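You operate a simulated robot arm through the tools that you are given. There is no shell and no other tool. Be economical: measure what you need, move in short steps, check, and stop when the job is done.

You run a simulated two-armed robot. Do the job below in one go: nothing can be reset, and whatever is moved stays where it is left.

JOB
Take the cap off the small clear bottle marked "72" on the front of the steel table and lay it down there.

It is judged by the outcome, as a careful person would: the job done as asked, and still so three seconds after it is handed in. It fails if anything else is knocked over, pushed out of place, dropped, spilled or broken. A push-on lid holds only when it is set on centred and level and pressed home; a screw cap is set on level and turned clockwise until tight.

ROBOT AND FRAMES
Two 7-joint arms with two-finger grippers on one trunk, on a base that drives. Base frame: it is fixed to the floor where the robot stands at the start and does not move with it; the origin is under the middle of the robot, x ahead of it, y to its left, z up; the surface under the hand at the start is at about z = 0.86. Units: m, rad, N and s.
The left shoulder is at the start at [0.024, 0.213, 1.156], the right one opposite. With the tool pointing down near the work surface each hand reaches from about 0.2 to 0.76 m from the robot's upright axis, wherever it stands, measured 20 degrees to its own side. Payload 2.2 kg a hand.
The TCP of each hand is the grasp point between the finger pads, 0.019 m short of the fingertips. In the tool frame z runs along the fingers and y along their closing line. The gripper opens to 0.116 m. The gripper's body begins 0.07 m behind the TCP.
Orientation is that of the tool frame in the base frame, as a unit quaternion [w, x, y, z]. With the fingers straight down and closing along the base's y, the tool's x points along the base's -x, its y along +y and its z along -z.

CONTROLS
- The arms move only by the tool apply_moves. It takes "left_targets", "right_targets" or both (then of equal length, played together; a hand with none holds still); each is a list of rows, each a list of 7 numbers: the shift along the base's x, y, z in mm, then the turn, a rotation vector about the base's x, y, z in rad, then the closure, from 0 (fully open) to 1 (shut). In form: [[x, y, z, ax, ay, az, fingers], ...]. A call has 1 to 12 rows; each row shifts and turns the commanded pose from where the row before left it. A row lasts 0.2 s, in which the tool goes at most 0.05 m and 0.15 rad; a call with a longer step from one row to the next is refused whole, and so is a gripper value outside its range. Where a pose cannot be reached the arm comes as near as it can. A force on the tool above 40 N (or 10 N above the force at the start of the call, whichever is more), or a blocked arm, ends the call early, and 0.2 s more pass. Each finger halts on what it meets, pressing with about 34 N; the grip force reading is that of the motor and also rises with nothing between the fingers. The clock runs only during rows and for 0.2 s after the last one: add rows that do not move to give the fingers time. It gives the time, the measured TCP pose, the force on the tool (base axes), the opening and the grip force at its end, in the units of the frame above (readings bear some noise), with the torque about the TCP (base axes, N m) and any sound that the robot's microphone picked up.
- Cameras (640 x 400 px; columns grow to the right, rows downward): "scene" is now at [0.1296, -0.0214, 1.3368]; the picture's right is [-0.21, -0.98, -0.00], its down [-0.47, 0.10, -0.88] and it looks along [0.86, -0.18, -0.48] (base axes); focal length 271 px, centre (320, 200). "left" rides on the left gripper at [0.069, 0.015, -0.097] in its tool frame; the picture's right is [-0.21, 0.98, 0.00], its down [-0.76, -0.17, -0.63] and it looks along [-0.62, -0.14, 0.77] (tool axes); focal length 251 px, centre (320, 200). "right" rides on the right gripper at [0.069, -0.015, -0.097] in its tool frame; the picture's right is [0.21, 0.98, 0.00], its down [-0.76, 0.17, -0.63] and it looks along [-0.62, 0.14, 0.77] (tool axes); focal length 251 px, centre (320, 200). There is no depth. A picture from a camera that has moved, and an enlarged one, comes with that camera's place and axes in the base frame and with its lens.
- camera(camera): a new picture of that camera. It takes no simulated time.
- slide_trunk(by): slides the trunk up (or, below 0, down) by that many m; the arms and the scene camera ride with it, the base frame stays. It gives what a move gives, with no picture.
- steer(legs): drives the robot by 1 to 6 legs, each [ahead, left, turn to the left] in m, m and rad, along the robot's own axes; the way and the turn of a leg run together, so that a leg with both is an arc; at most 1.5 m and 3.142 rad a leg. The arms and the cameras ride along, it lands a little off, and it stops where it bumps. It gives what a move gives.
- turn_head(pan, tilt): turns the head with the scene camera to pan (to the left, within 1.396 rad either way) and tilt (down, from -0.506 to 1.204), counted from straight ahead of the robot. It gives what a move gives.
- inspect(camera, box): a new picture of the part [left, top, right, bottom] of that camera's present view, enlarged. It takes no simulated time.
- close_job(): hands the job in; it is judged then, once.

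Work in short steps. Places have to be worked out from the pictures, the camera data and where the tool is seen: move nearer, look again, correct. Check each grasp and each placing, and mend what went wrong. You have 120 turns and 88 pictures in all, those below and enlarged ones among them. Open the grippers and draw the arms clear of the work before you hand the job in, unless the task says otherwise; then end with one line.

The tools are called after ">>>" as name(argument=value, ...) on one line, values as JSON. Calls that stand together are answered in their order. apply_moves: Moves the arms, as the interface text tells. Its arguments: {"type":"object","properties":{"left_targets":{"type":"array","items":{"type":"array","items":{"type":"number"}}},"right_targets":{"type":"array","items":{"type":"array","items":{"type":"number"}}}},"required":[]} The other tools are called the same way: slide_trunk (by) slides the trunk up or down; steer (legs) drives the base; turn_head (pan, tilt) turns the head that bears the scene camera; camera (camera) takes a picture; inspect (camera, box) takes an enlarged picture of a part of a camera's view; close_job () hands the job in.

At the start:

```text
time_s: 0.0
left_tool_pos: [0.4741, 0.0264, 1.1378]
left_tool_rot: [0.0, 0.001, 1.0, 0.001]
left_contact_force: [1.0, 0.0, -0.6]
left_moment: [-0.01, 0.0, -0.01]
left_gripper_width: 0.1161
left_gripper_force: 0.1
right_tool_pos: [0.3574, -0.3111, 1.2099]
right_tool_rot: [0.0, 0.0, 1.0, 0.002]
right_contact_force: [0.5, 0.6, 0.3]
right_moment: [0.0, -0.02, 0.01]
right_gripper_width: 0.1156
right_gripper_force: 0.0
trunk travel left (down, up): [-0.3, 0.19]
robot x, y, heading: [-0.0003, -0.0024, 0.002]
head pan, tilt: [-0.208, 0.501]
```

scene: 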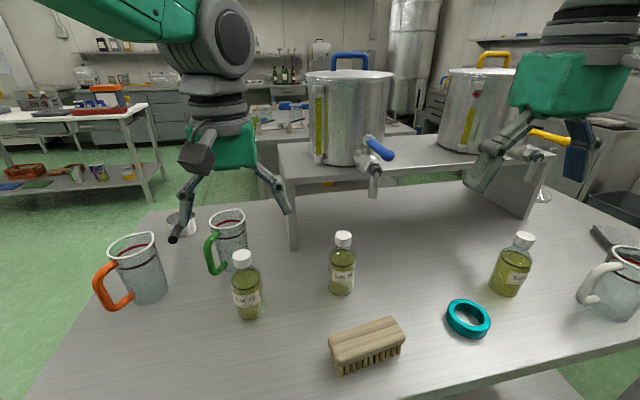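
right: 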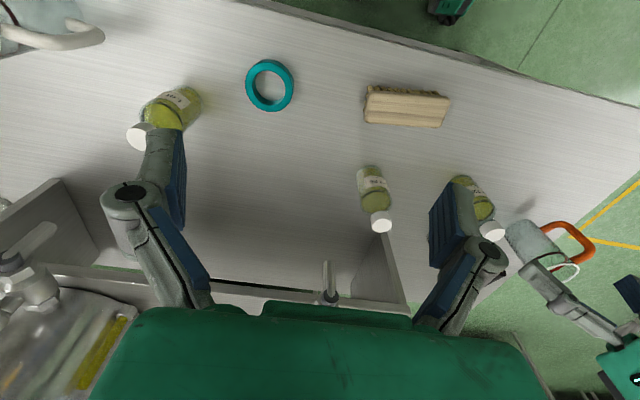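
left: 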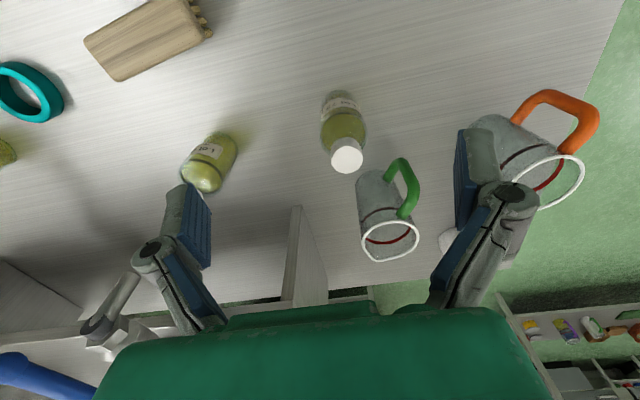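

I zoom in on the three bottles to read the labels.

>>> inspect(camera="scene", box=[210, 220, 370, 330])

>>> inspect(camera="scene", box=[470, 220, 560, 310])

```text
3.64 times, centred on (290, 275) of scene
camera zoom: at [0.1296, -0.0214, 1.3368], right [-0.21, -0.98, 0.0], down [-0.47, 0.1, -0.88], along [0.86, -0.18, -0.48], focal length 984 px, centre (429, -73)
```

zoom: 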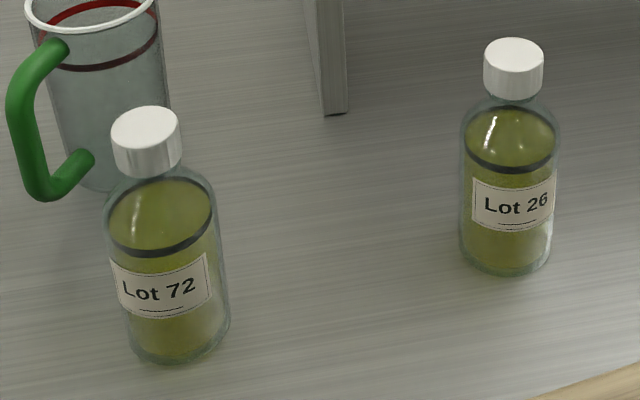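

```text
4.44 times, centred on (515, 265) of scene
camera zoom: at [0.1296, -0.0214, 1.3368], right [-0.21, -0.98, 0.0], down [-0.47, 0.1, -0.88], along [0.86, -0.18, -0.48], focal length 1202 px, centre (-547, -89)
```

zoom: 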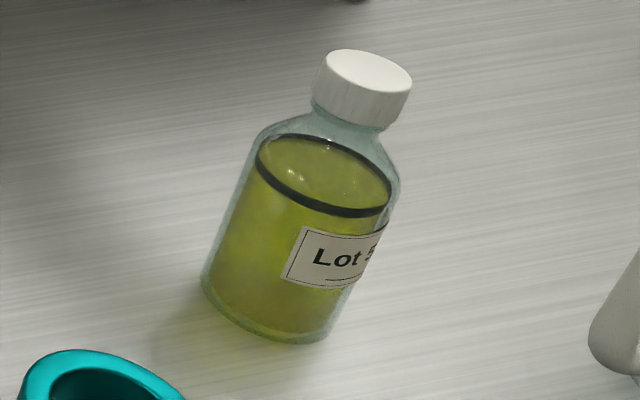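

The "72" bottle stands near (0.535, 0.04), with its cap top at about z = 1.014. I'll hold its body with the right hand, sloped in from the robot's side, and turn the cap from above with the left. First I stage both hands.

>>> apply_moves(left_targets=[[15, 3, 0, 0, 0, 0, 0], [15, 3, 0, 0, 0, 0, 0], [15, 3, 0, 0, 0, 0, 0], [15, 3, 0, 0, 0, 0, 0], [0, 0, 0, 0, 0, 0, 0], [0, 0, 0, 0, 0, 0, 0], [0, 0, 0, 0, 0, 0, 0], [0, 0, 0, 0, 0, 0, 0], [0, 0, 0, 0, 0, 0, 0], [0, 0, 0, 0, 0, 0, 0], [0, 0, 0, 0, 0, 0, 0]], right_targets=[[4, 25, -13, 0, -0.145, 0, 0], [4, 25, -13, 0, -0.145, 0, 0], [4, 25, -13, 0, -0.145, 0, 0], [4, 25, -13, 0, -0.145, 0, 0], [4, 25, -13, 0, -0.145, 0, 0], [4, 25, -13, 0, -0.145, 0, 0], [4, 25, -14, 0, 0, 0.13, 0], [4, 25, -14, 0, 0, 0.13, 0], [4, 25, -14, 0, 0, 0.13, 0], [4, 25, -14, 0, 0, 0.13, 0], [3, 21, -14, 0, 0, 0, 0]])

>>> camera(camera="scene")

>>> camera(camera="left")

>>> camera(camera="right")

```text
time_s: 2.4
left_tool_pos: [0.5316, 0.0421, 1.1381]
left_tool_rot: [0.0, 0.0, 1.0, -0.001]
left_contact_force: [0.1, 0.5, -0.9]
left_moment: [0.0, 0.02, -0.05]
left_gripper_width: 0.1159
left_gripper_force: 0.0
right_tool_pos: [0.41, -0.0298, 1.068]
right_tool_rot: [0.408, -0.233, 0.876, 0.108]
right_contact_force: [-0.9, 0.3, 0.3]
right_moment: [-0.04, -0.01, -0.01]
right_gripper_width: 0.1159
right_gripper_force: 0.0
right hand out of reach, approached as far as the arm can: row 6
trunk travel left (down, up): [-0.3, 0.19]
robot x, y, heading: [-0.0027, 0.0023, 0.003]
head pan, tilt: [-0.208, 0.501]
```

```text
82 pictures are left
camera scene: at [0.1317, -0.0171, 1.3366], right [-0.21, -0.98, 0.0], down [-0.47, 0.1, -0.87], along [0.86, -0.18, -0.48], focal length 271 px, centre (320, 200)
```

scene: 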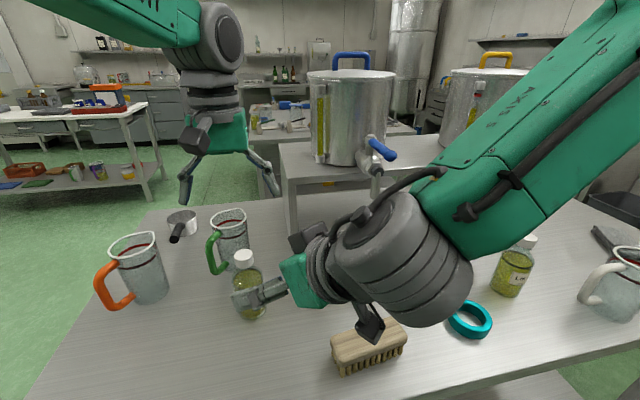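

```text
81 pictures are left
camera left: at [0.4622, 0.0564, 1.2355], right [0.21, 0.98, 0.0], down [0.76, -0.17, 0.63], along [0.62, -0.14, -0.77], focal length 251 px, centre (320, 200)
```

left: 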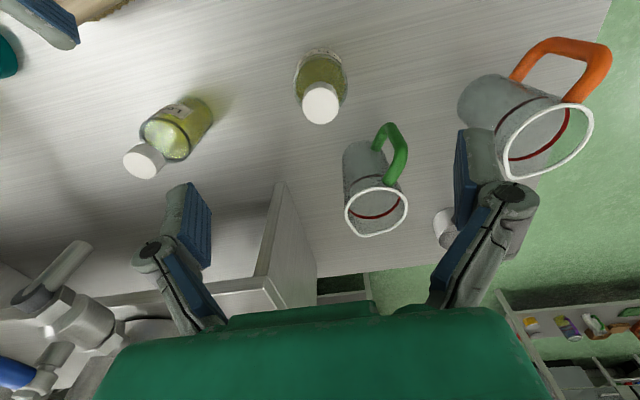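

```text
80 pictures are left
camera right: at [0.3154, -0.0995, 1.0768], right [-0.61, 0.78, -0.17], down [-0.08, 0.15, 0.99], along [0.79, 0.61, -0.03], focal length 251 px, centre (320, 200)
```

right: 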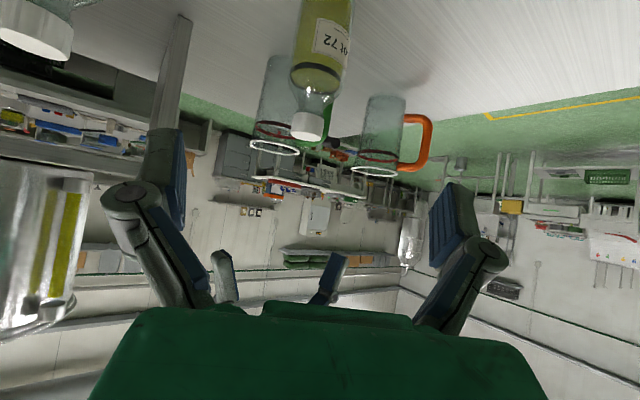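

Views agree on the bottle axis at about (0.535, 0.040), with the cap top near z = 1.007. The right hand goes to the approach line and half way along it.

>>> apply_moves(right_targets=[[13, 7, -23, 0, 0, 0, 0.1], [13, 7, -23, 0, 0, 0, 0.1], [13, 7, -23, 0, 0, 0, 0.1], [12.3, 7.1, -11.9, 0, 0, 0, 0.1], [12.3, 7.1, -11.9, 0, 0, 0, 0.1], [12.3, 7.1, -11.9, 0, 0, 0, 0.1], [0, 0, 0, 0, 0, 0, 0.1]])

>>> camera(camera="right")

>>> camera(camera="left")

>>> camera(camera="scene")

```text
time_s: 4.0
left_tool_pos: [0.5309, 0.0384, 1.1389]
left_tool_rot: [0.001, 0.0, 1.0, 0.0]
left_contact_force: [0.2, 0.0, 0.4]
left_moment: [0.0, -0.01, 0.01]
left_gripper_width: 0.1159
left_gripper_force: 0.0
right_tool_pos: [0.4868, 0.0117, 0.9639]
right_tool_rot: [0.408, -0.234, 0.876, 0.109]
right_contact_force: [-0.5, -0.6, -0.4]
right_moment: [0.01, 0.03, 0.04]
right_gripper_width: 0.1045
right_gripper_force: 0.1
trunk travel left (down, up): [-0.3, 0.19]
robot x, y, heading: [0.0034, 0.0016, 0.001]
head pan, tilt: [-0.208, 0.501]
```

```text
79 pictures are left
camera right: at [0.3915, -0.0588, 0.9722], right [-0.6, 0.78, -0.16], down [-0.08, 0.15, 0.99], along [0.79, 0.61, -0.03], focal length 251 px, centre (320, 200)
```

right: 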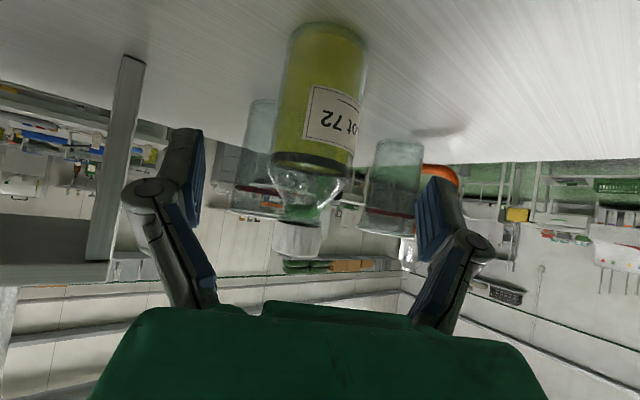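

```text
78 pictures are left
camera left: at [0.4606, 0.0539, 1.2363], right [0.21, 0.98, 0.0], down [0.76, -0.17, 0.63], along [0.62, -0.14, -0.77], focal length 251 px, centre (320, 200)
```

left: 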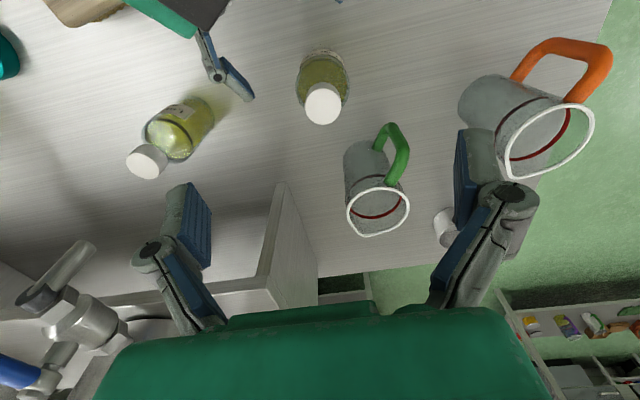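

```text
77 pictures are left
camera scene: at [0.1307, -0.0192, 1.3367], right [-0.21, -0.98, 0.0], down [-0.47, 0.1, -0.88], along [0.86, -0.18, -0.48], focal length 271 px, centre (320, 200)
```

scene: 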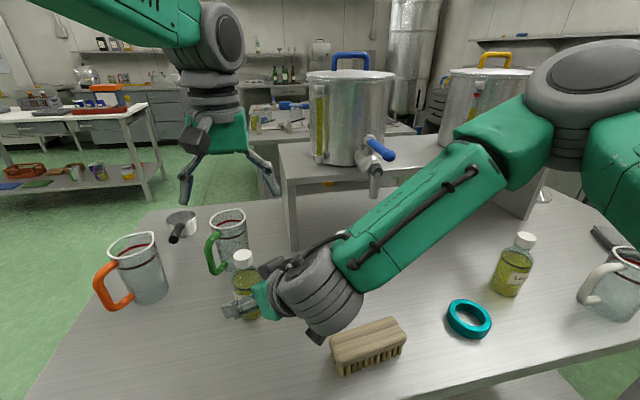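

Bottle is centred between the fingers. I continue along the approach line to the bottle axis.

>>> apply_moves(right_targets=[[12, 7, -12, 0, 0, 0, 0.1], [12, 7, -12, 0, 0, 0, 0.1], [12, 7, -12, 0, 0, 0, 0.1], [12, 7, -12, 0, 0, 0, 0.1], [0, 0, 0, 0, 0, 0, 0.1]])

>>> camera(camera="left")

>>> camera(camera="right")

```text
time_s: 5.2
left_tool_pos: [0.5305, 0.0401, 1.1393]
left_tool_rot: [0.0, 0.0, 1.0, 0.0]
left_contact_force: [-0.1, 0.1, -1.2]
left_moment: [0.01, -0.03, 0.03]
left_gripper_width: 0.116
left_gripper_force: 0.0
right_tool_pos: [0.5335, 0.0405, 0.9173]
right_tool_rot: [0.408, -0.233, 0.876, 0.109]
right_contact_force: [0.4, 0.2, 0.6]
right_moment: [0.01, 0.02, 0.03]
right_gripper_width: 0.1047
right_gripper_force: 0.2
trunk travel left (down, up): [-0.3, 0.19]
robot x, y, heading: [0.0017, -0.0036, -0.004]
head pan, tilt: [-0.208, 0.501]
```

```text
76 pictures are left
camera left: at [0.4607, 0.0543, 1.2363], right [0.21, 0.98, 0.0], down [0.76, -0.17, 0.63], along [0.62, -0.14, -0.77], focal length 251 px, centre (320, 200)
```

left: 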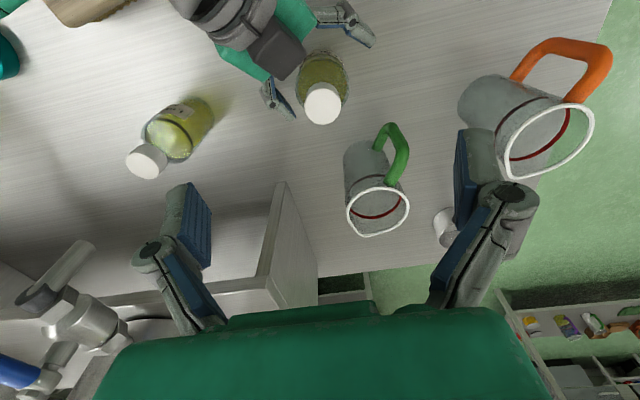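

```text
75 pictures are left
camera right: at [0.4385, -0.0309, 0.9251], right [-0.6, 0.78, -0.16], down [-0.08, 0.15, 0.99], along [0.79, 0.61, -0.03], focal length 251 px, centre (320, 200)
```

right: 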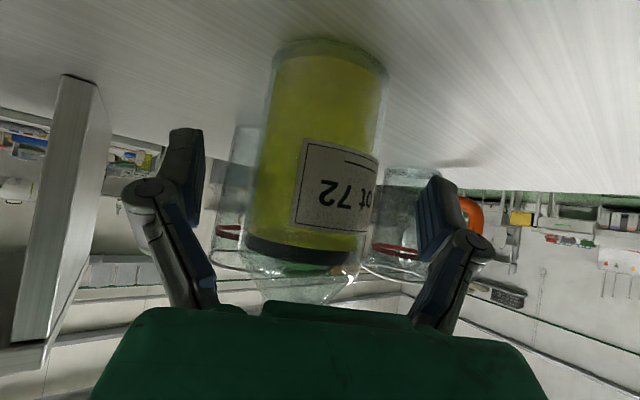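

Bottle is between the pads. I close gently on the body.

>>> apply_moves(right_targets=[[0, 0, 0, 0, 0, 0, 0.3], [0, 0, 0, 0, 0, 0, 0.4], [0, 0, 0, 0, 0, 0, 0.45], [0, 0, 0, 0, 0, 0, 0.5], [0, 0, 0, 0, 0, 0, 0.55], [0, 0, 0, 0, 0, 0, 0.65], [0, 0, 0, 0, 0, 0, 1], [0, 0, 0, 0, 0, 0, 1]])

>>> camera(camera="left")

>>> camera(camera="right")

```text
time_s: 7.0
left_tool_pos: [0.531, 0.0393, 1.1394]
left_tool_rot: [0.001, 0.0, 1.0, 0.0]
left_contact_force: [0.4, 0.1, 0.0]
left_moment: [-0.02, 0.01, -0.04]
left_gripper_width: 0.116
left_gripper_force: 0.1
right_tool_pos: [0.534, 0.0401, 0.9166]
right_tool_rot: [0.408, -0.232, 0.876, 0.108]
right_contact_force: [1.1, -0.6, 1.0]
right_moment: [-0.02, -0.04, -0.08]
right_gripper_width: 0.0579
right_gripper_force: 33.8
trunk travel left (down, up): [-0.3, 0.19]
robot x, y, heading: [0.0007, 0.0002, 0.002]
head pan, tilt: [-0.208, 0.501]
```

```text
74 pictures are left
camera left: at [0.4613, 0.0539, 1.236], right [0.21, 0.98, 0.0], down [0.76, -0.17, 0.63], along [0.62, -0.14, -0.77], focal length 251 px, centre (320, 200)
```

left: 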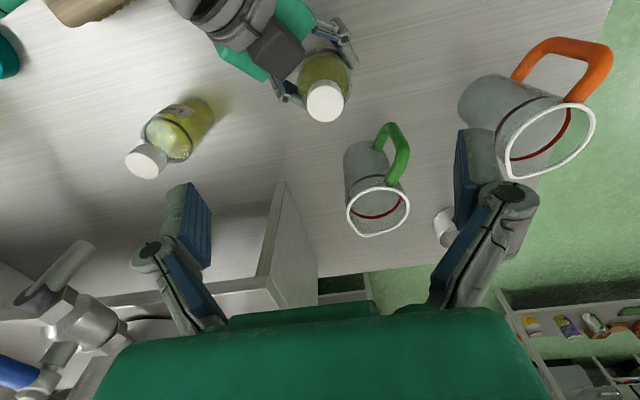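

```text
73 pictures are left
camera right: at [0.4388, -0.0313, 0.925], right [-0.6, 0.78, -0.16], down [-0.08, 0.15, 0.99], along [0.79, 0.61, -0.03], focal length 251 px, centre (320, 200)
```

right: 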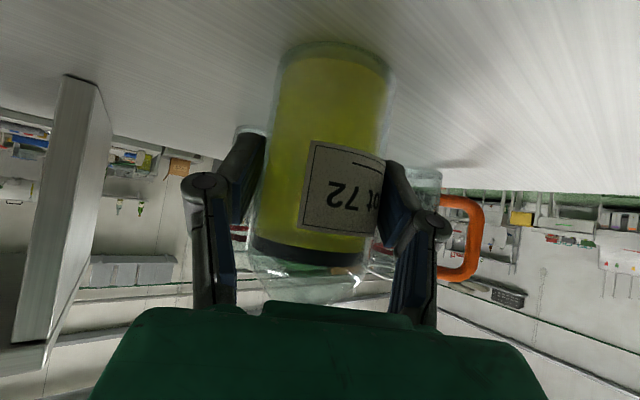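

The bottle is held at 58 mm wide, with the cap at about (0.535, 0.041). A dark box on the right hand lies close to the cap, so I inspect its clearance.

>>> inspect(camera="left", box=[160, 0, 400, 150])

>>> inspect(camera="scene", box=[180, 220, 400, 350])

```text
2.67 times, centred on (280, 75) of left
camera zoom: at [0.4613, 0.0539, 1.236], right [0.21, 0.98, 0.0], down [0.76, -0.17, 0.63], along [0.62, -0.14, -0.77], focal length 670 px, centre (427, 533)
```

zoom: 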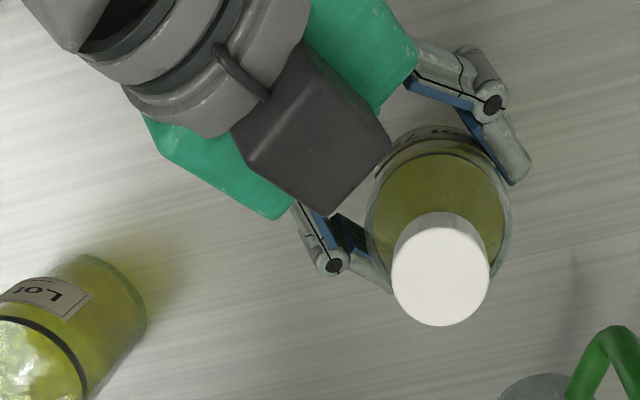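

```text
2.91 times, centred on (290, 285) of scene
camera zoom: at [0.1315, -0.0192, 1.3366], right [-0.21, -0.98, 0.0], down [-0.47, 0.1, -0.87], along [0.86, -0.18, -0.48], focal length 787 px, centre (407, -47)
```

zoom: 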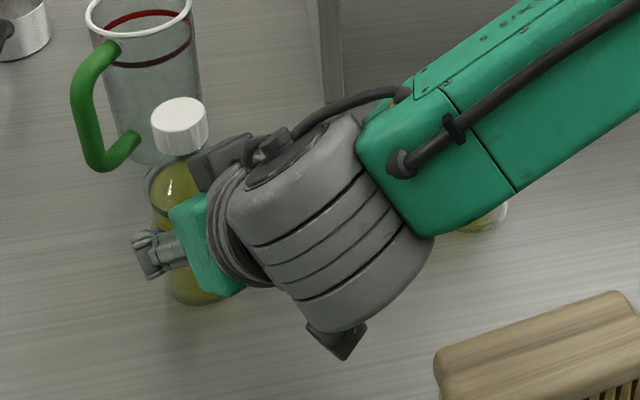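

The box front edge sits about 37 mm from the cap axis, near the height of the left fingers. To gain clearance I open the right hand, lower it by 22 mm and grip again.

>>> apply_moves(right_targets=[[0, 0, 0, 0, 0, 0, 0.4], [0, 0, 0, 0, 0, 0, 0.33], [0, 0, 0, 0, 0, 0, 0.33], [0, 0, -11, 0, 0, 0, 0.33], [0, 0, -11, 0, 0, 0, 0.33], [0, 0, 0, 0, 0, 0, 0.33], [0, 0, 0, 0, 0, 0, 0.45], [0, 0, 0, 0, 0, 0, 0.55], [0, 0, 0, 0, 0, 0, 1], [0, 0, 0, 0, 0, 0, 1]])

>>> inspect(camera="left", box=[160, 0, 400, 150])

```text
time_s: 9.2
left_tool_pos: [0.5315, 0.0396, 1.1394]
left_tool_rot: [0.0, 0.0, 1.0, -0.001]
left_contact_force: [0.1, -0.3, -0.2]
left_moment: [-0.03, 0.0, 0.05]
left_gripper_width: 0.1163
left_gripper_force: 0.1
right_tool_pos: [0.5331, 0.0394, 0.8952]
right_tool_rot: [0.408, -0.233, 0.876, 0.108]
right_contact_force: [0.0, -0.2, 0.0]
right_moment: [0.0, -0.01, -0.05]
right_gripper_width: 0.058
right_gripper_force: 33.9
trunk travel left (down, up): [-0.3, 0.19]
robot x, y, heading: [0.0006, -0.0016, 0.004]
head pan, tilt: [-0.208, 0.501]
```

```text
2.67 times, centred on (280, 75) of left
camera zoom: at [0.4613, 0.0541, 1.2359], right [0.21, 0.98, 0.0], down [0.76, -0.17, 0.63], along [0.62, -0.14, -0.77], focal length 670 px, centre (427, 533)
```

zoom: 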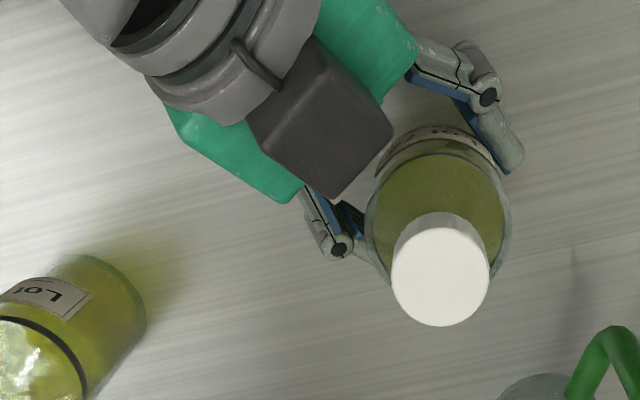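

Clearance is better. The left hand narrows to about 58 mm and comes down to just above the cap for an alignment check.

>>> apply_moves(left_targets=[[2, 1, -18, 0, 0, 0, 0.3], [2, 1, -18, 0, 0, 0, 0.45], [0, 0, -18, 0, 0, 0, 0.5], [0, 0, -18, 0, 0, 0, 0.5], [0, 0, -18, 0, 0, 0, 0.5], [0, 0, -13, 0, 0, 0, 0.5], [0, 0, 0, 0, 0, 0, 0.5]])

>>> camera(camera="left")

>>> inspect(camera="scene", box=[140, 150, 380, 320])

```text
time_s: 10.8
left_tool_pos: [0.5352, 0.0411, 1.0373]
left_tool_rot: [0.001, 0.001, 1.0, -0.001]
left_contact_force: [-0.3, 0.0, 0.1]
left_moment: [-0.01, 0.0, -0.02]
left_gripper_width: 0.0577
left_gripper_force: 0.0
right_tool_pos: [0.533, 0.0392, 0.8942]
right_tool_rot: [0.408, -0.232, 0.877, 0.108]
right_contact_force: [0.1, 0.7, -0.3]
right_moment: [0.03, 0.06, -0.01]
right_gripper_width: 0.0578
right_gripper_force: 33.8
trunk travel left (down, up): [-0.3, 0.19]
robot x, y, heading: [-0.0013, -0.0029, -0.003]
head pan, tilt: [-0.208, 0.501]
```

```text
69 pictures are left
camera left: at [0.465, 0.0561, 1.134], right [0.21, 0.98, 0.0], down [0.76, -0.17, 0.63], along [0.62, -0.14, -0.77], focal length 251 px, centre (320, 200)
```

left: 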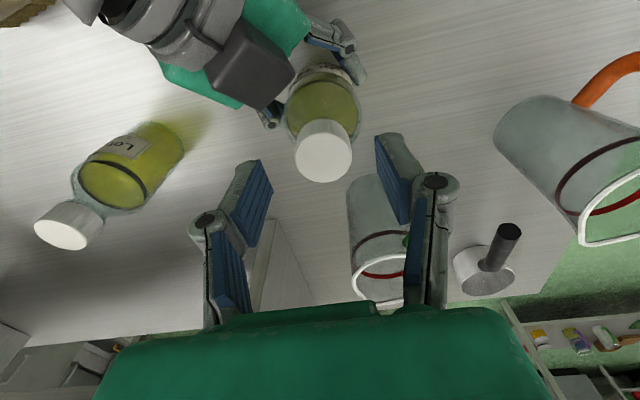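

```text
2.35 times, centred on (260, 235) of scene
camera zoom: at [0.1314, -0.0191, 1.3366], right [-0.21, -0.98, 0.0], down [-0.47, 0.1, -0.87], along [0.86, -0.18, -0.48], focal length 637 px, centre (461, 118)
```

zoom: 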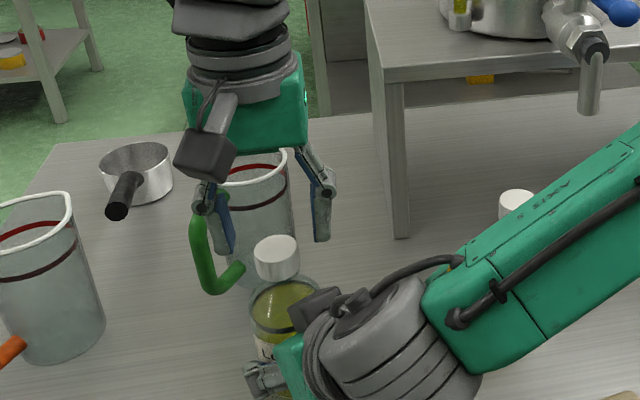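

The hand is centred over the cap. I descend so the pads span the cap, then close on it gently.

>>> apply_moves(left_targets=[[1, 0.5, -11, 0, 0, 0, 0.5], [0, 0, -10, 0, 0, 0, 0.5], [0, 0, -10, 0, 0, 0, 0.5], [0, 0, 0, 0, 0, 0, 0.55], [0, 0, 0, 0, 0, 0, 0.62], [0, 0, 0, 0, 0, 0, 0.68], [0, 0, 0, 0, 0, 0, 0.74], [0, 0, 0, 0, 0, 0, 1], [0, 0, 0, 0, 0, 0, 1]])

>>> camera(camera="left")

>>> inspect(camera="scene", box=[140, 150, 380, 320])

```text
time_s: 12.8
left_tool_pos: [0.5359, 0.0423, 1.0067]
left_tool_rot: [0.001, 0.0, 1.0, 0.0]
left_contact_force: [0.9, 4.7, -0.5]
left_moment: [0.15, -0.05, 0.08]
left_gripper_width: 0.0329
left_gripper_force: 33.7
right_tool_pos: [0.5333, 0.0386, 0.8945]
right_tool_rot: [0.408, -0.232, 0.876, 0.108]
right_contact_force: [-3.4, -4.1, 2.4]
right_moment: [0.38, -0.02, -0.12]
right_gripper_width: 0.0581
right_gripper_force: 34.1
trunk travel left (down, up): [-0.3, 0.19]
robot x, y, heading: [-0.0009, -0.0016, 0.001]
head pan, tilt: [-0.208, 0.501]
```

```text
67 pictures are left
camera left: at [0.4651, 0.0568, 1.1033], right [0.21, 0.98, 0.0], down [0.76, -0.17, 0.63], along [0.62, -0.14, -0.77], focal length 251 px, centre (320, 200)
```

left: 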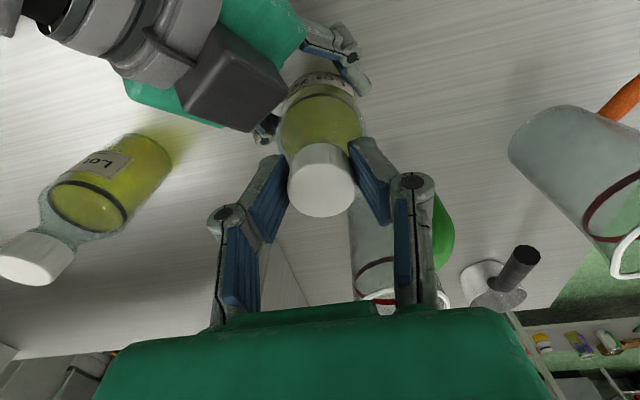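

```text
2.35 times, centred on (260, 235) of scene
camera zoom: at [0.1313, -0.0189, 1.3366], right [-0.21, -0.98, 0.0], down [-0.47, 0.1, -0.87], along [0.86, -0.18, -0.48], focal length 637 px, centre (461, 118)
```

zoom: 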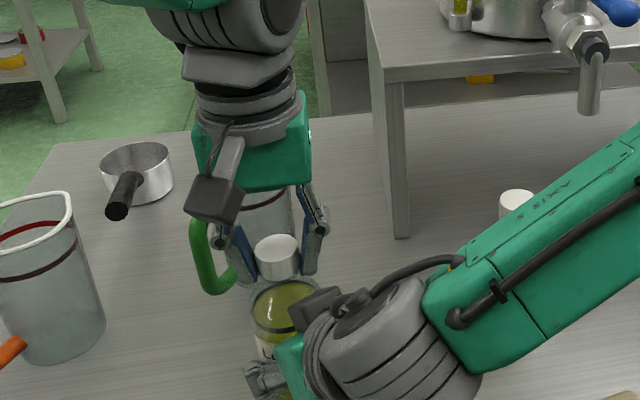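

Cap is gripped at 33 mm. I turn counterclockwise a little and watch the torque.

>>> apply_moves(left_targets=[[0, 0, 0, 0, 0, 0.12, 1], [0, 0, 0, 0, 0, 0.12, 1], [0, 0, 0, 0, 0, 0.12, 1]])

>>> camera(camera="left")

>>> inspect(camera="scene", box=[140, 150, 380, 320])

```text
time_s: 13.6
left_tool_pos: [0.5412, 0.049, 1.0129]
left_tool_rot: [-0.004, -0.193, 0.981, -0.017]
left_contact_force: [-7.3, -11.1, -23.3]
left_moment: [-0.58, 0.82, -0.01]
left_gripper_width: 0.0331
left_gripper_force: 33.9
right_tool_pos: [0.5357, 0.0417, 0.8987]
right_tool_rot: [0.412, -0.233, 0.874, 0.11]
right_contact_force: [7.2, 11.5, 19.9]
right_moment: [-0.52, -0.1, 0.01]
right_gripper_width: 0.0587
right_gripper_force: 34.0
trunk travel left (down, up): [-0.3, 0.19]
robot x, y, heading: [-0.001, -0.0007, -0.0]
head pan, tilt: [-0.208, 0.501]
```

```text
65 pictures are left
camera left: at [0.4696, 0.0405, 1.1104], right [-0.17, 0.98, -0.03], down [0.76, 0.15, 0.63], along [0.62, 0.08, -0.78], focal length 251 px, centre (320, 200)
```

left: 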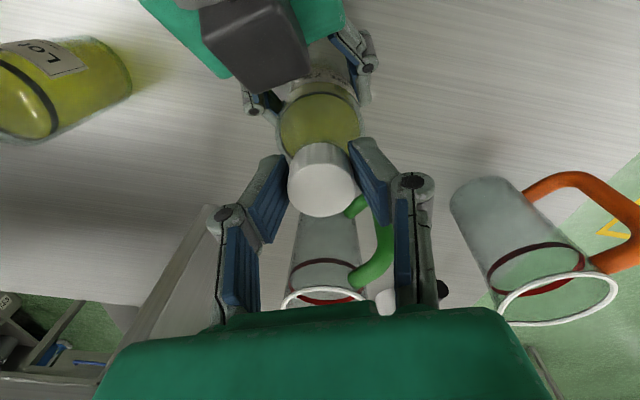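

```text
2.35 times, centred on (260, 235) of scene
camera zoom: at [0.1318, -0.019, 1.3365], right [-0.21, -0.98, 0.0], down [-0.47, 0.1, -0.87], along [0.86, -0.18, -0.48], focal length 637 px, centre (461, 118)
```

zoom: 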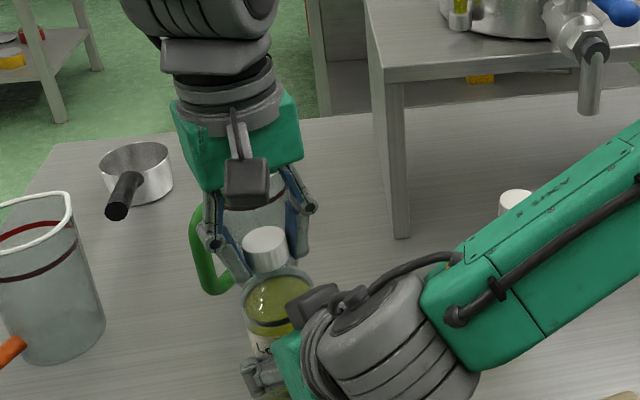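

Unexpected: the left hand rose 6 mm and shifted, and the bottle tilted slightly with about 23 N of vertical load. I hold for two rows to see whether that is a transient.

>>> apply_moves(left_targets=[[0, 0, 0, 0, 0, 0, 1], [0, 0, 0, 0, 0, 0, 1]])

>>> inspect(camera="left", box=[200, 40, 440, 240])

>>> camera(camera="scene")

```text
time_s: 14.2
left_tool_pos: [0.5408, 0.0514, 1.0123]
left_tool_rot: [-0.004, -0.191, 0.981, -0.015]
left_contact_force: [-7.1, -12.7, -20.8]
left_moment: [-0.68, 0.85, -0.01]
left_gripper_width: 0.033
left_gripper_force: 34.0
right_tool_pos: [0.5337, 0.0413, 0.8953]
right_tool_rot: [0.408, -0.233, 0.876, 0.11]
right_contact_force: [8.1, 13.0, 16.5]
right_moment: [-0.63, -0.04, 0.06]
right_gripper_width: 0.0586
right_gripper_force: 34.0
trunk travel left (down, up): [-0.3, 0.19]
robot x, y, heading: [-0.0009, 0.0014, 0.001]
head pan, tilt: [-0.208, 0.501]
```

```text
2.00 times, centred on (320, 140) of left
camera zoom: at [0.4705, 0.0412, 1.1088], right [-0.17, 0.99, -0.03], down [0.76, 0.15, 0.63], along [0.62, 0.08, -0.78], focal length 503 px, centre (320, 320)
```

zoom: 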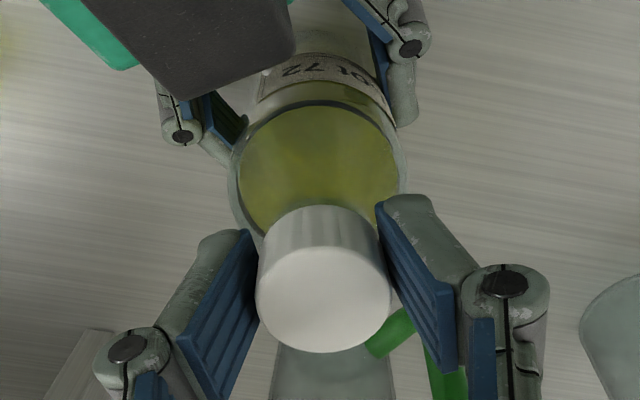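

```text
62 pictures are left
camera scene: at [0.1321, -0.019, 1.3365], right [-0.21, -0.98, 0.0], down [-0.47, 0.1, -0.87], along [0.86, -0.18, -0.48], focal length 271 px, centre (320, 200)
```

scene: 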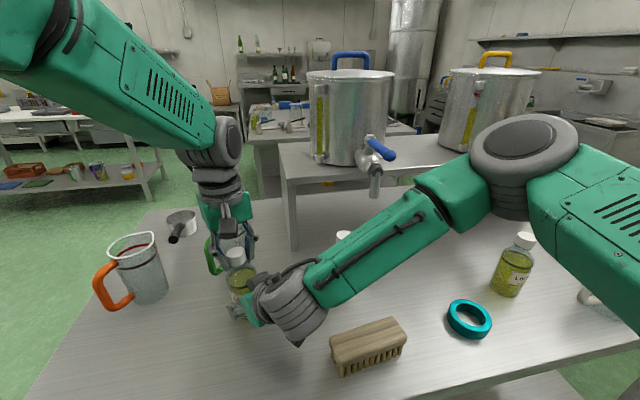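

The forces point along the line from the left hand's camera box to the right wrist, so that box is probably pressing on the wrist when I turn this way. I turn back to release it; strokes should run from negative yaw up to 0, where the box faces away.

>>> apply_moves(left_targets=[[0, 0, 0, 0, 0, -0.12, 1], [0, 0, 0, 0, 0, -0.12, 1], [0, 0, 0, 0, 0, -0.12, 1], [0, 0, 0, 0, 0, 0, 1]])

>>> camera(camera="left")

>>> inspect(camera="scene", box=[140, 150, 380, 320])

```text
time_s: 15.2
left_tool_pos: [0.537, 0.0437, 1.0066]
left_tool_rot: [0.004, 0.001, 1.0, 0.001]
left_contact_force: [9.6, 7.8, 10.2]
left_moment: [0.59, -0.94, 0.31]
left_gripper_width: 0.0329
left_gripper_force: 33.5
right_tool_pos: [0.5311, 0.0374, 0.8917]
right_tool_rot: [0.405, -0.233, 0.878, 0.108]
right_contact_force: [-8.9, -7.2, -5.0]
right_moment: [0.44, -0.42, -0.3]
right_gripper_width: 0.0582
right_gripper_force: 33.8
trunk travel left (down, up): [-0.3, 0.19]
robot x, y, heading: [-0.0, -0.0008, 0.002]
head pan, tilt: [-0.208, 0.501]
```

```text
61 pictures are left
camera left: at [0.4658, 0.0578, 1.1032], right [0.22, 0.98, 0.0], down [0.75, -0.17, 0.64], along [0.62, -0.14, -0.77], focal length 251 px, centre (320, 200)
```

left: 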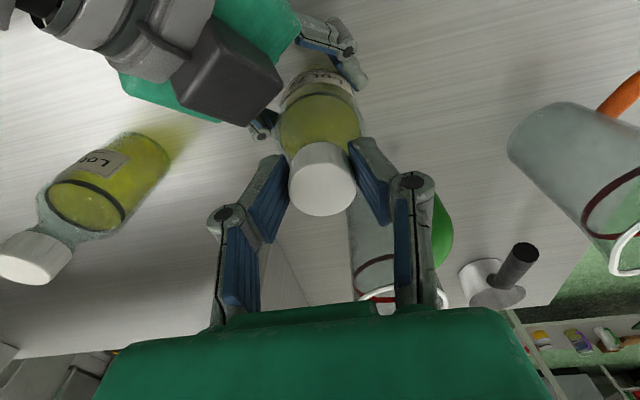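

```text
2.35 times, centred on (260, 235) of scene
camera zoom: at [0.1309, -0.0187, 1.3367], right [-0.21, -0.98, 0.0], down [-0.47, 0.1, -0.88], along [0.86, -0.18, -0.48], focal length 637 px, centre (461, 118)
```

zoom: 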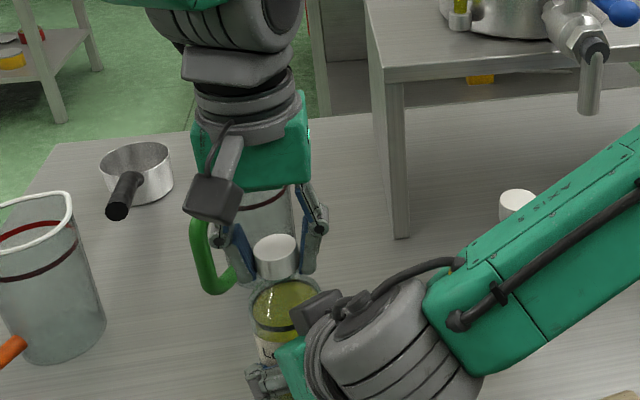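

Upstream effects (arm kinematics) could also explain this, so I'll test in free air: release the cap, rise 60 mm, then rotate and compare commanded and measured poses.

>>> apply_moves(left_targets=[[0, 0, 0, 0, 0, 0, 0.65], [0, 0, 0, 0, 0, 0, 0.5], [0, 0, 0, 0, 0, 0, 0.5], [0, 0, 20, 0, 0, 0, 0.5], [0, 0, 20, 0, 0, 0, 0.5], [0, 0, 20, 0, 0, 0, 0.5], [0, 0, 0, 0, 0, 0, 0.5]])

>>> apply_moves(left_targets=[[0, 0, 0, 0, 0, 0.12, 0.5], [0, 0, 0, 0, 0, 0.12, 0.5], [0, 0, 0, 0, 0, 0.12, 0.5], [0, 0, 0, 0, 0, 0, 0.5]])

>>> apply_moves(left_targets=[[0, 0, 0, 0, 0, -0.15, 0.5], [0, 0, 0, 0, 0, -0.15, 0.5], [0, 0, 0, 0, 0, -0.15, 0.5], [0, 0, 0, 0, 0, -0.15, 0.5], [0, 0, 0, 0, 0, -0.15, 0.5], [0, 0, 0, 0, 0, -0.15, 0.5], [0, 0, 0, 0, 0, -0.15, 0.5], [0, 0, 0, 0, 0, -0.15, 0.5], [0, 0, 0, 0, 0, -0.15, 0.5], [0, 0, 0, 0, 0, -0.15, 0.5], [0, 0, 0, 0, 0, 0, 0.5]])

>>> camera(camera="scene")

>>> camera(camera="left")

```text
time_s: 16.8
left_tool_pos: [0.5364, 0.0418, 1.0643]
left_tool_rot: [-0.001, 0.0, 1.0, -0.001]
left_contact_force: [0.0, -0.1, -0.4]
left_moment: [0.02, 0.0, 0.0]
left_gripper_width: 0.0581
left_gripper_force: 0.2
right_tool_pos: [0.5332, 0.0402, 0.8943]
right_tool_rot: [0.408, -0.232, 0.876, 0.108]
right_contact_force: [0.8, 0.1, -3.6]
right_moment: [-0.01, 0.02, -0.02]
right_gripper_width: 0.0579
right_gripper_force: 33.8
trunk travel left (down, up): [-0.3, 0.19]
robot x, y, heading: [0.0002, 0.0024, -0.001]
head pan, tilt: [-0.208, 0.501]
```

```text
time_s: 17.8
left_tool_pos: [0.5419, 0.0504, 1.075]
left_tool_rot: [-0.001, -0.189, 0.982, -0.015]
left_contact_force: [0.2, 0.6, -0.3]
left_moment: [0.0, 0.0, -0.01]
left_gripper_width: 0.0577
left_gripper_force: 0.1
right_tool_pos: [0.5338, 0.039, 0.8948]
right_tool_rot: [0.408, -0.232, 0.877, 0.108]
right_contact_force: [-0.6, 0.7, -4.6]
right_moment: [-0.03, 0.01, 0.02]
right_gripper_width: 0.0579
right_gripper_force: 33.6
trunk travel left (down, up): [-0.3, 0.19]
robot x, y, heading: [-0.0005, -0.002, 0.002]
head pan, tilt: [-0.208, 0.501]
```

```text
time_s: 20.2
left_tool_pos: [0.5374, 0.0428, 1.0633]
left_tool_rot: [0.0, 0.54, 0.842, -0.001]
left_contact_force: [-0.2, -0.3, -0.4]
left_moment: [-0.03, 0.01, -0.01]
left_gripper_width: 0.0581
left_gripper_force: 0.0
right_tool_pos: [0.5341, 0.04, 0.8947]
right_tool_rot: [0.407, -0.233, 0.877, 0.107]
right_contact_force: [0.5, 0.7, -2.6]
right_moment: [0.01, 0.0, -0.02]
right_gripper_width: 0.0581
right_gripper_force: 34.6
trunk travel left (down, up): [-0.3, 0.19]
robot x, y, heading: [0.0018, -0.0022, 0.002]
head pan, tilt: [-0.208, 0.501]
```

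```text
59 pictures are left
camera scene: at [0.132, -0.0188, 1.3365], right [-0.21, -0.98, 0.0], down [-0.47, 0.1, -0.87], along [0.86, -0.18, -0.48], focal length 271 px, centre (320, 200)
```

scene: 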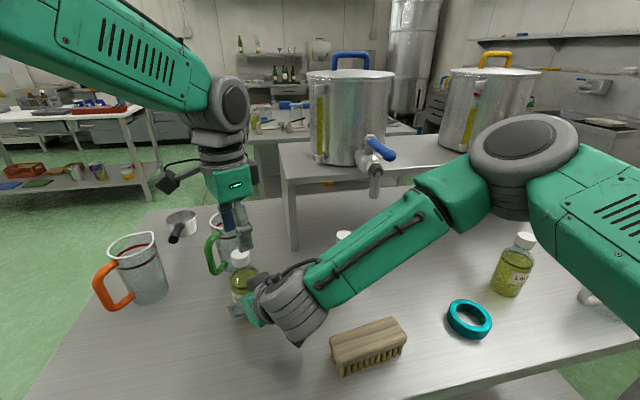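

```text
58 pictures are left
camera left: at [0.5204, 0.1112, 1.1615], right [0.98, 0.21, 0.0], down [0.17, -0.76, 0.63], along [0.13, -0.62, -0.77], focal length 251 px, centre (320, 200)
```

left: 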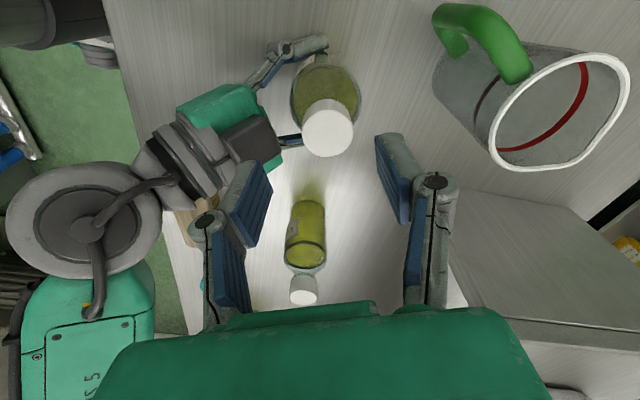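

Confirmed: positive yaw is a kinematic limit, and negative yaw tracks exactly. I wind further back to about -1.9 rad to set up a long counterclockwise stroke.

>>> apply_moves(left_targets=[[0, 0, 0, 0, 0, -0.15, 0.5], [0, 0, 0, 0, 0, -0.15, 0.5], [0, 0, 0, 0, 0, -0.15, 0.5], [0, 0, 0, 0, 0, -0.15, 0.5], [0, 0, 0, 0, 0, -0.15, 0.5], [0, 0, 0, 0, 0, 0, 0.5]])

>>> camera(camera="left")

>>> inspect(camera="scene", box=[180, 220, 320, 330])

```text
time_s: 21.6
left_tool_pos: [0.5359, 0.0418, 1.0641]
left_tool_rot: [-0.001, 0.811, 0.584, -0.002]
left_contact_force: [-1.3, -0.1, 0.1]
left_moment: [-0.01, 0.03, 0.0]
left_gripper_width: 0.058
left_gripper_force: 0.0
right_tool_pos: [0.5332, 0.0402, 0.8941]
right_tool_rot: [0.408, -0.232, 0.876, 0.108]
right_contact_force: [0.1, -0.6, -4.3]
right_moment: [-0.02, -0.01, -0.03]
right_gripper_width: 0.058
right_gripper_force: 34.0
trunk travel left (down, up): [-0.3, 0.19]
robot x, y, heading: [-0.0008, 0.0024, 0.002]
head pan, tilt: [-0.208, 0.501]
```

```text
57 pictures are left
camera left: at [0.5714, 0.1027, 1.1615], right [0.86, -0.51, 0.0], down [-0.39, -0.66, 0.63], along [-0.33, -0.54, -0.77], focal length 251 px, centre (320, 200)
```

left: 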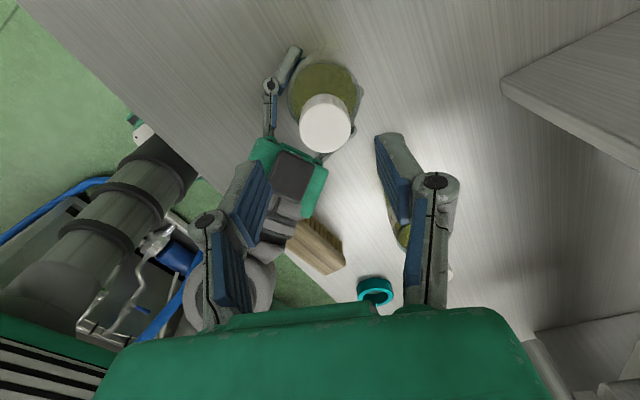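

```text
3.64 times, centred on (250, 275) of scene
camera zoom: at [0.132, -0.0187, 1.3365], right [-0.21, -0.98, 0.0], down [-0.47, 0.1, -0.87], along [0.86, -0.18, -0.48], focal length 984 px, centre (574, -73)
```

zoom: 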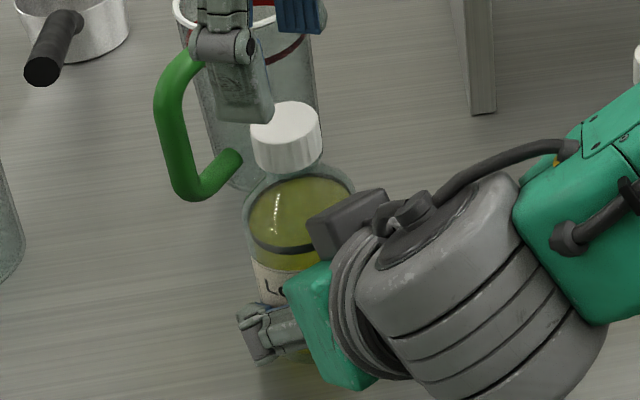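

The cap top is at about (0.537, 0.043). I descend at this yaw and grip again.

>>> apply_moves(left_targets=[[1, 0.5, -20, 0, 0, 0, 0.5], [0, 0, -20, 0, 0, 0, 0.5], [0, 0, -10, 0, 0, 0, 0.5], [0, 0, -8, 0, 0, 0, 0.5], [0, 0, 0, 0, 0, 0, 0.62], [0, 0, 0, 0, 0, 0, 0.68], [0, 0, 0, 0, 0, 0, 0.74], [0, 0, 0, 0, 0, 0, 1], [0, 0, 0, 0, 0, 0, 1]])

>>> camera(camera="left")

```text
time_s: 23.6
left_tool_pos: [0.5378, 0.0426, 1.0072]
left_tool_rot: [0.0, 0.81, 0.586, -0.002]
left_contact_force: [9.5, -0.9, -2.6]
left_moment: [-0.02, -0.33, -0.01]
left_gripper_width: 0.031
left_gripper_force: 33.6
right_tool_pos: [0.5336, 0.0395, 0.8944]
right_tool_rot: [0.408, -0.233, 0.876, 0.108]
right_contact_force: [-10.1, 1.5, -0.5]
right_moment: [-0.06, -0.68, 0.07]
right_gripper_width: 0.0581
right_gripper_force: 33.6
trunk travel left (down, up): [-0.3, 0.19]
robot x, y, heading: [-0.0007, 0.0032, -0.002]
head pan, tilt: [-0.208, 0.501]
```

```text
55 pictures are left
camera left: at [0.5728, 0.1041, 1.1035], right [0.86, -0.51, 0.0], down [-0.39, -0.67, 0.63], along [-0.32, -0.55, -0.77], focal length 251 px, centre (320, 200)
```

left: 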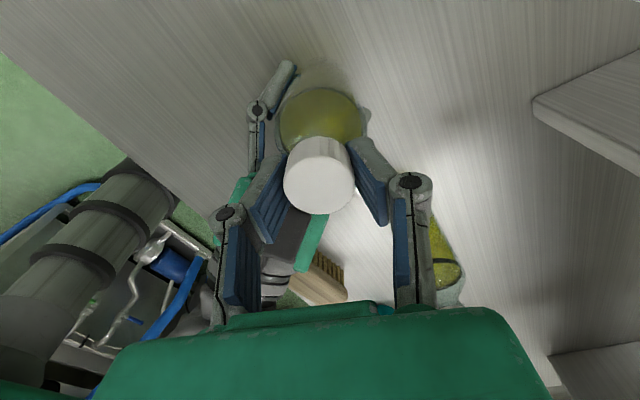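

Good grip at 31 mm, with a small side load that I relieve by 1 mm. Now I turn counterclockwise 0.45 rad and read.

>>> apply_moves(left_targets=[[1, 0, 0, 0, 0, 0.15, 1], [0, 0, 0, 0, 0, 0.15, 1], [0, 0, 0, 0, 0, 0.15, 1]])

>>> camera(camera="left")

>>> inspect(camera="scene", box=[180, 220, 320, 330])

```text
time_s: 24.4
left_tool_pos: [0.5377, 0.042, 1.0062]
left_tool_rot: [0.0, 0.658, 0.753, -0.001]
left_contact_force: [7.9, -2.7, -3.4]
left_moment: [-0.12, -0.18, -0.02]
left_gripper_width: 0.0304
left_gripper_force: 34.2
right_tool_pos: [0.5334, 0.0399, 0.894]
right_tool_rot: [0.409, -0.233, 0.876, 0.109]
right_contact_force: [-8.5, 1.6, -0.4]
right_moment: [-0.16, -0.76, 0.04]
right_gripper_width: 0.058
right_gripper_force: 33.9
trunk travel left (down, up): [-0.3, 0.19]
robot x, y, heading: [-0.0023, 0.0013, 0.004]
head pan, tilt: [-0.208, 0.501]
```

```text
54 pictures are left
camera left: at [0.5428, 0.1132, 1.1037], right [1.0, -0.08, 0.0], down [-0.06, -0.77, 0.63], along [-0.05, -0.63, -0.77], focal length 251 px, centre (320, 200)
```

left: 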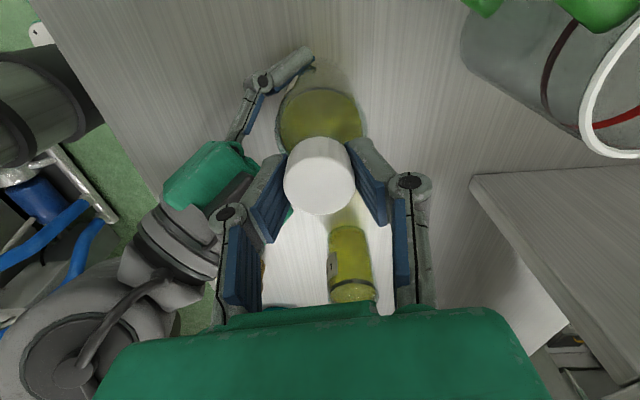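

```text
3.64 times, centred on (250, 275) of scene
camera zoom: at [0.132, -0.019, 1.3365], right [-0.21, -0.98, 0.0], down [-0.47, 0.1, -0.87], along [0.86, -0.18, -0.48], focal length 984 px, centre (574, -73)
```

zoom: 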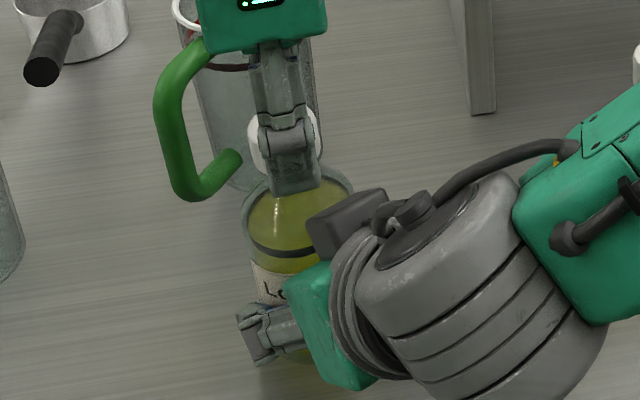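

The bottle isn't rotating and torque is small, so the cap seems to turn. I finish the stroke to about yaw 0.

>>> apply_moves(left_targets=[[0, 0, 0, 0, 0, 0.15, 1], [0, 0, 0, 0, 0, 0.15, 1], [0, 0, 0, 0, 0, 0.15, 1], [0, 0, 0, 0, 0, 0.15, 1], [0, 0, 0, 0, 0, 0.15, 1], [0, 0, 0, 0, 0, 0.15, 1], [0, 0, 0, 0, 0, 0.15, 1], [0, 0, 0, 0, 0, 0.15, 1], [0, 0, 0, 0, 0, 0.15, 1]])

>>> inspect(camera="left", box=[200, 40, 440, 240])

>>> inspect(camera="scene", box=[180, 220, 320, 330])

```text
time_s: 26.4
left_tool_pos: [0.541, 0.0494, 1.0123]
left_tool_rot: [-0.001, 0.031, 0.999, -0.016]
left_contact_force: [-4.1, -14.3, -23.9]
left_moment: [-0.7, 0.51, 0.0]
left_gripper_width: 0.0295
left_gripper_force: 33.5
right_tool_pos: [0.5349, 0.0407, 0.8972]
right_tool_rot: [0.411, -0.233, 0.874, 0.11]
right_contact_force: [4.5, 12.8, 19.4]
right_moment: [-0.68, -0.14, 0.04]
right_gripper_width: 0.0586
right_gripper_force: 33.8
trunk travel left (down, up): [-0.3, 0.19]
robot x, y, heading: [-0.0001, -0.0007, 0.0]
head pan, tilt: [-0.208, 0.501]
```

```text
2.00 times, centred on (320, 140) of left
camera zoom: at [0.473, 0.0721, 1.1095], right [0.28, 0.96, -0.03], down [0.75, -0.19, 0.64], along [0.61, -0.2, -0.77], focal length 503 px, centre (320, 320)
```

zoom: 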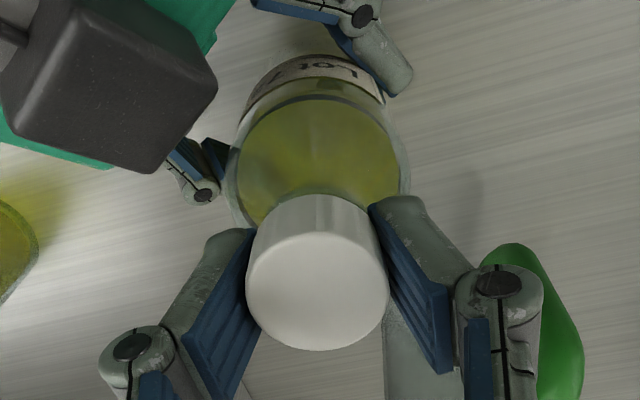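

```text
3.64 times, centred on (250, 275) of scene
camera zoom: at [0.1319, -0.019, 1.3365], right [-0.21, -0.98, 0.0], down [-0.47, 0.1, -0.87], along [0.86, -0.18, -0.48], focal length 984 px, centre (574, -73)
```

zoom: 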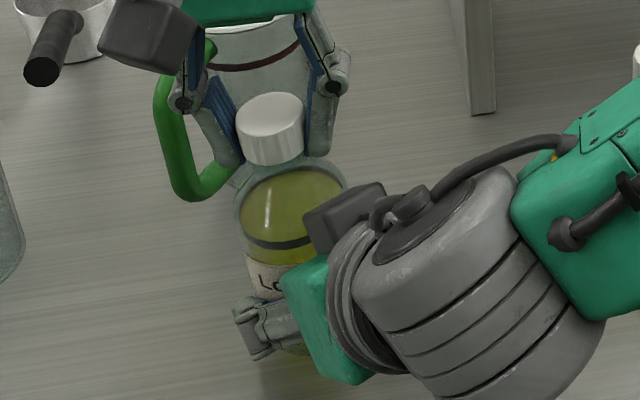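

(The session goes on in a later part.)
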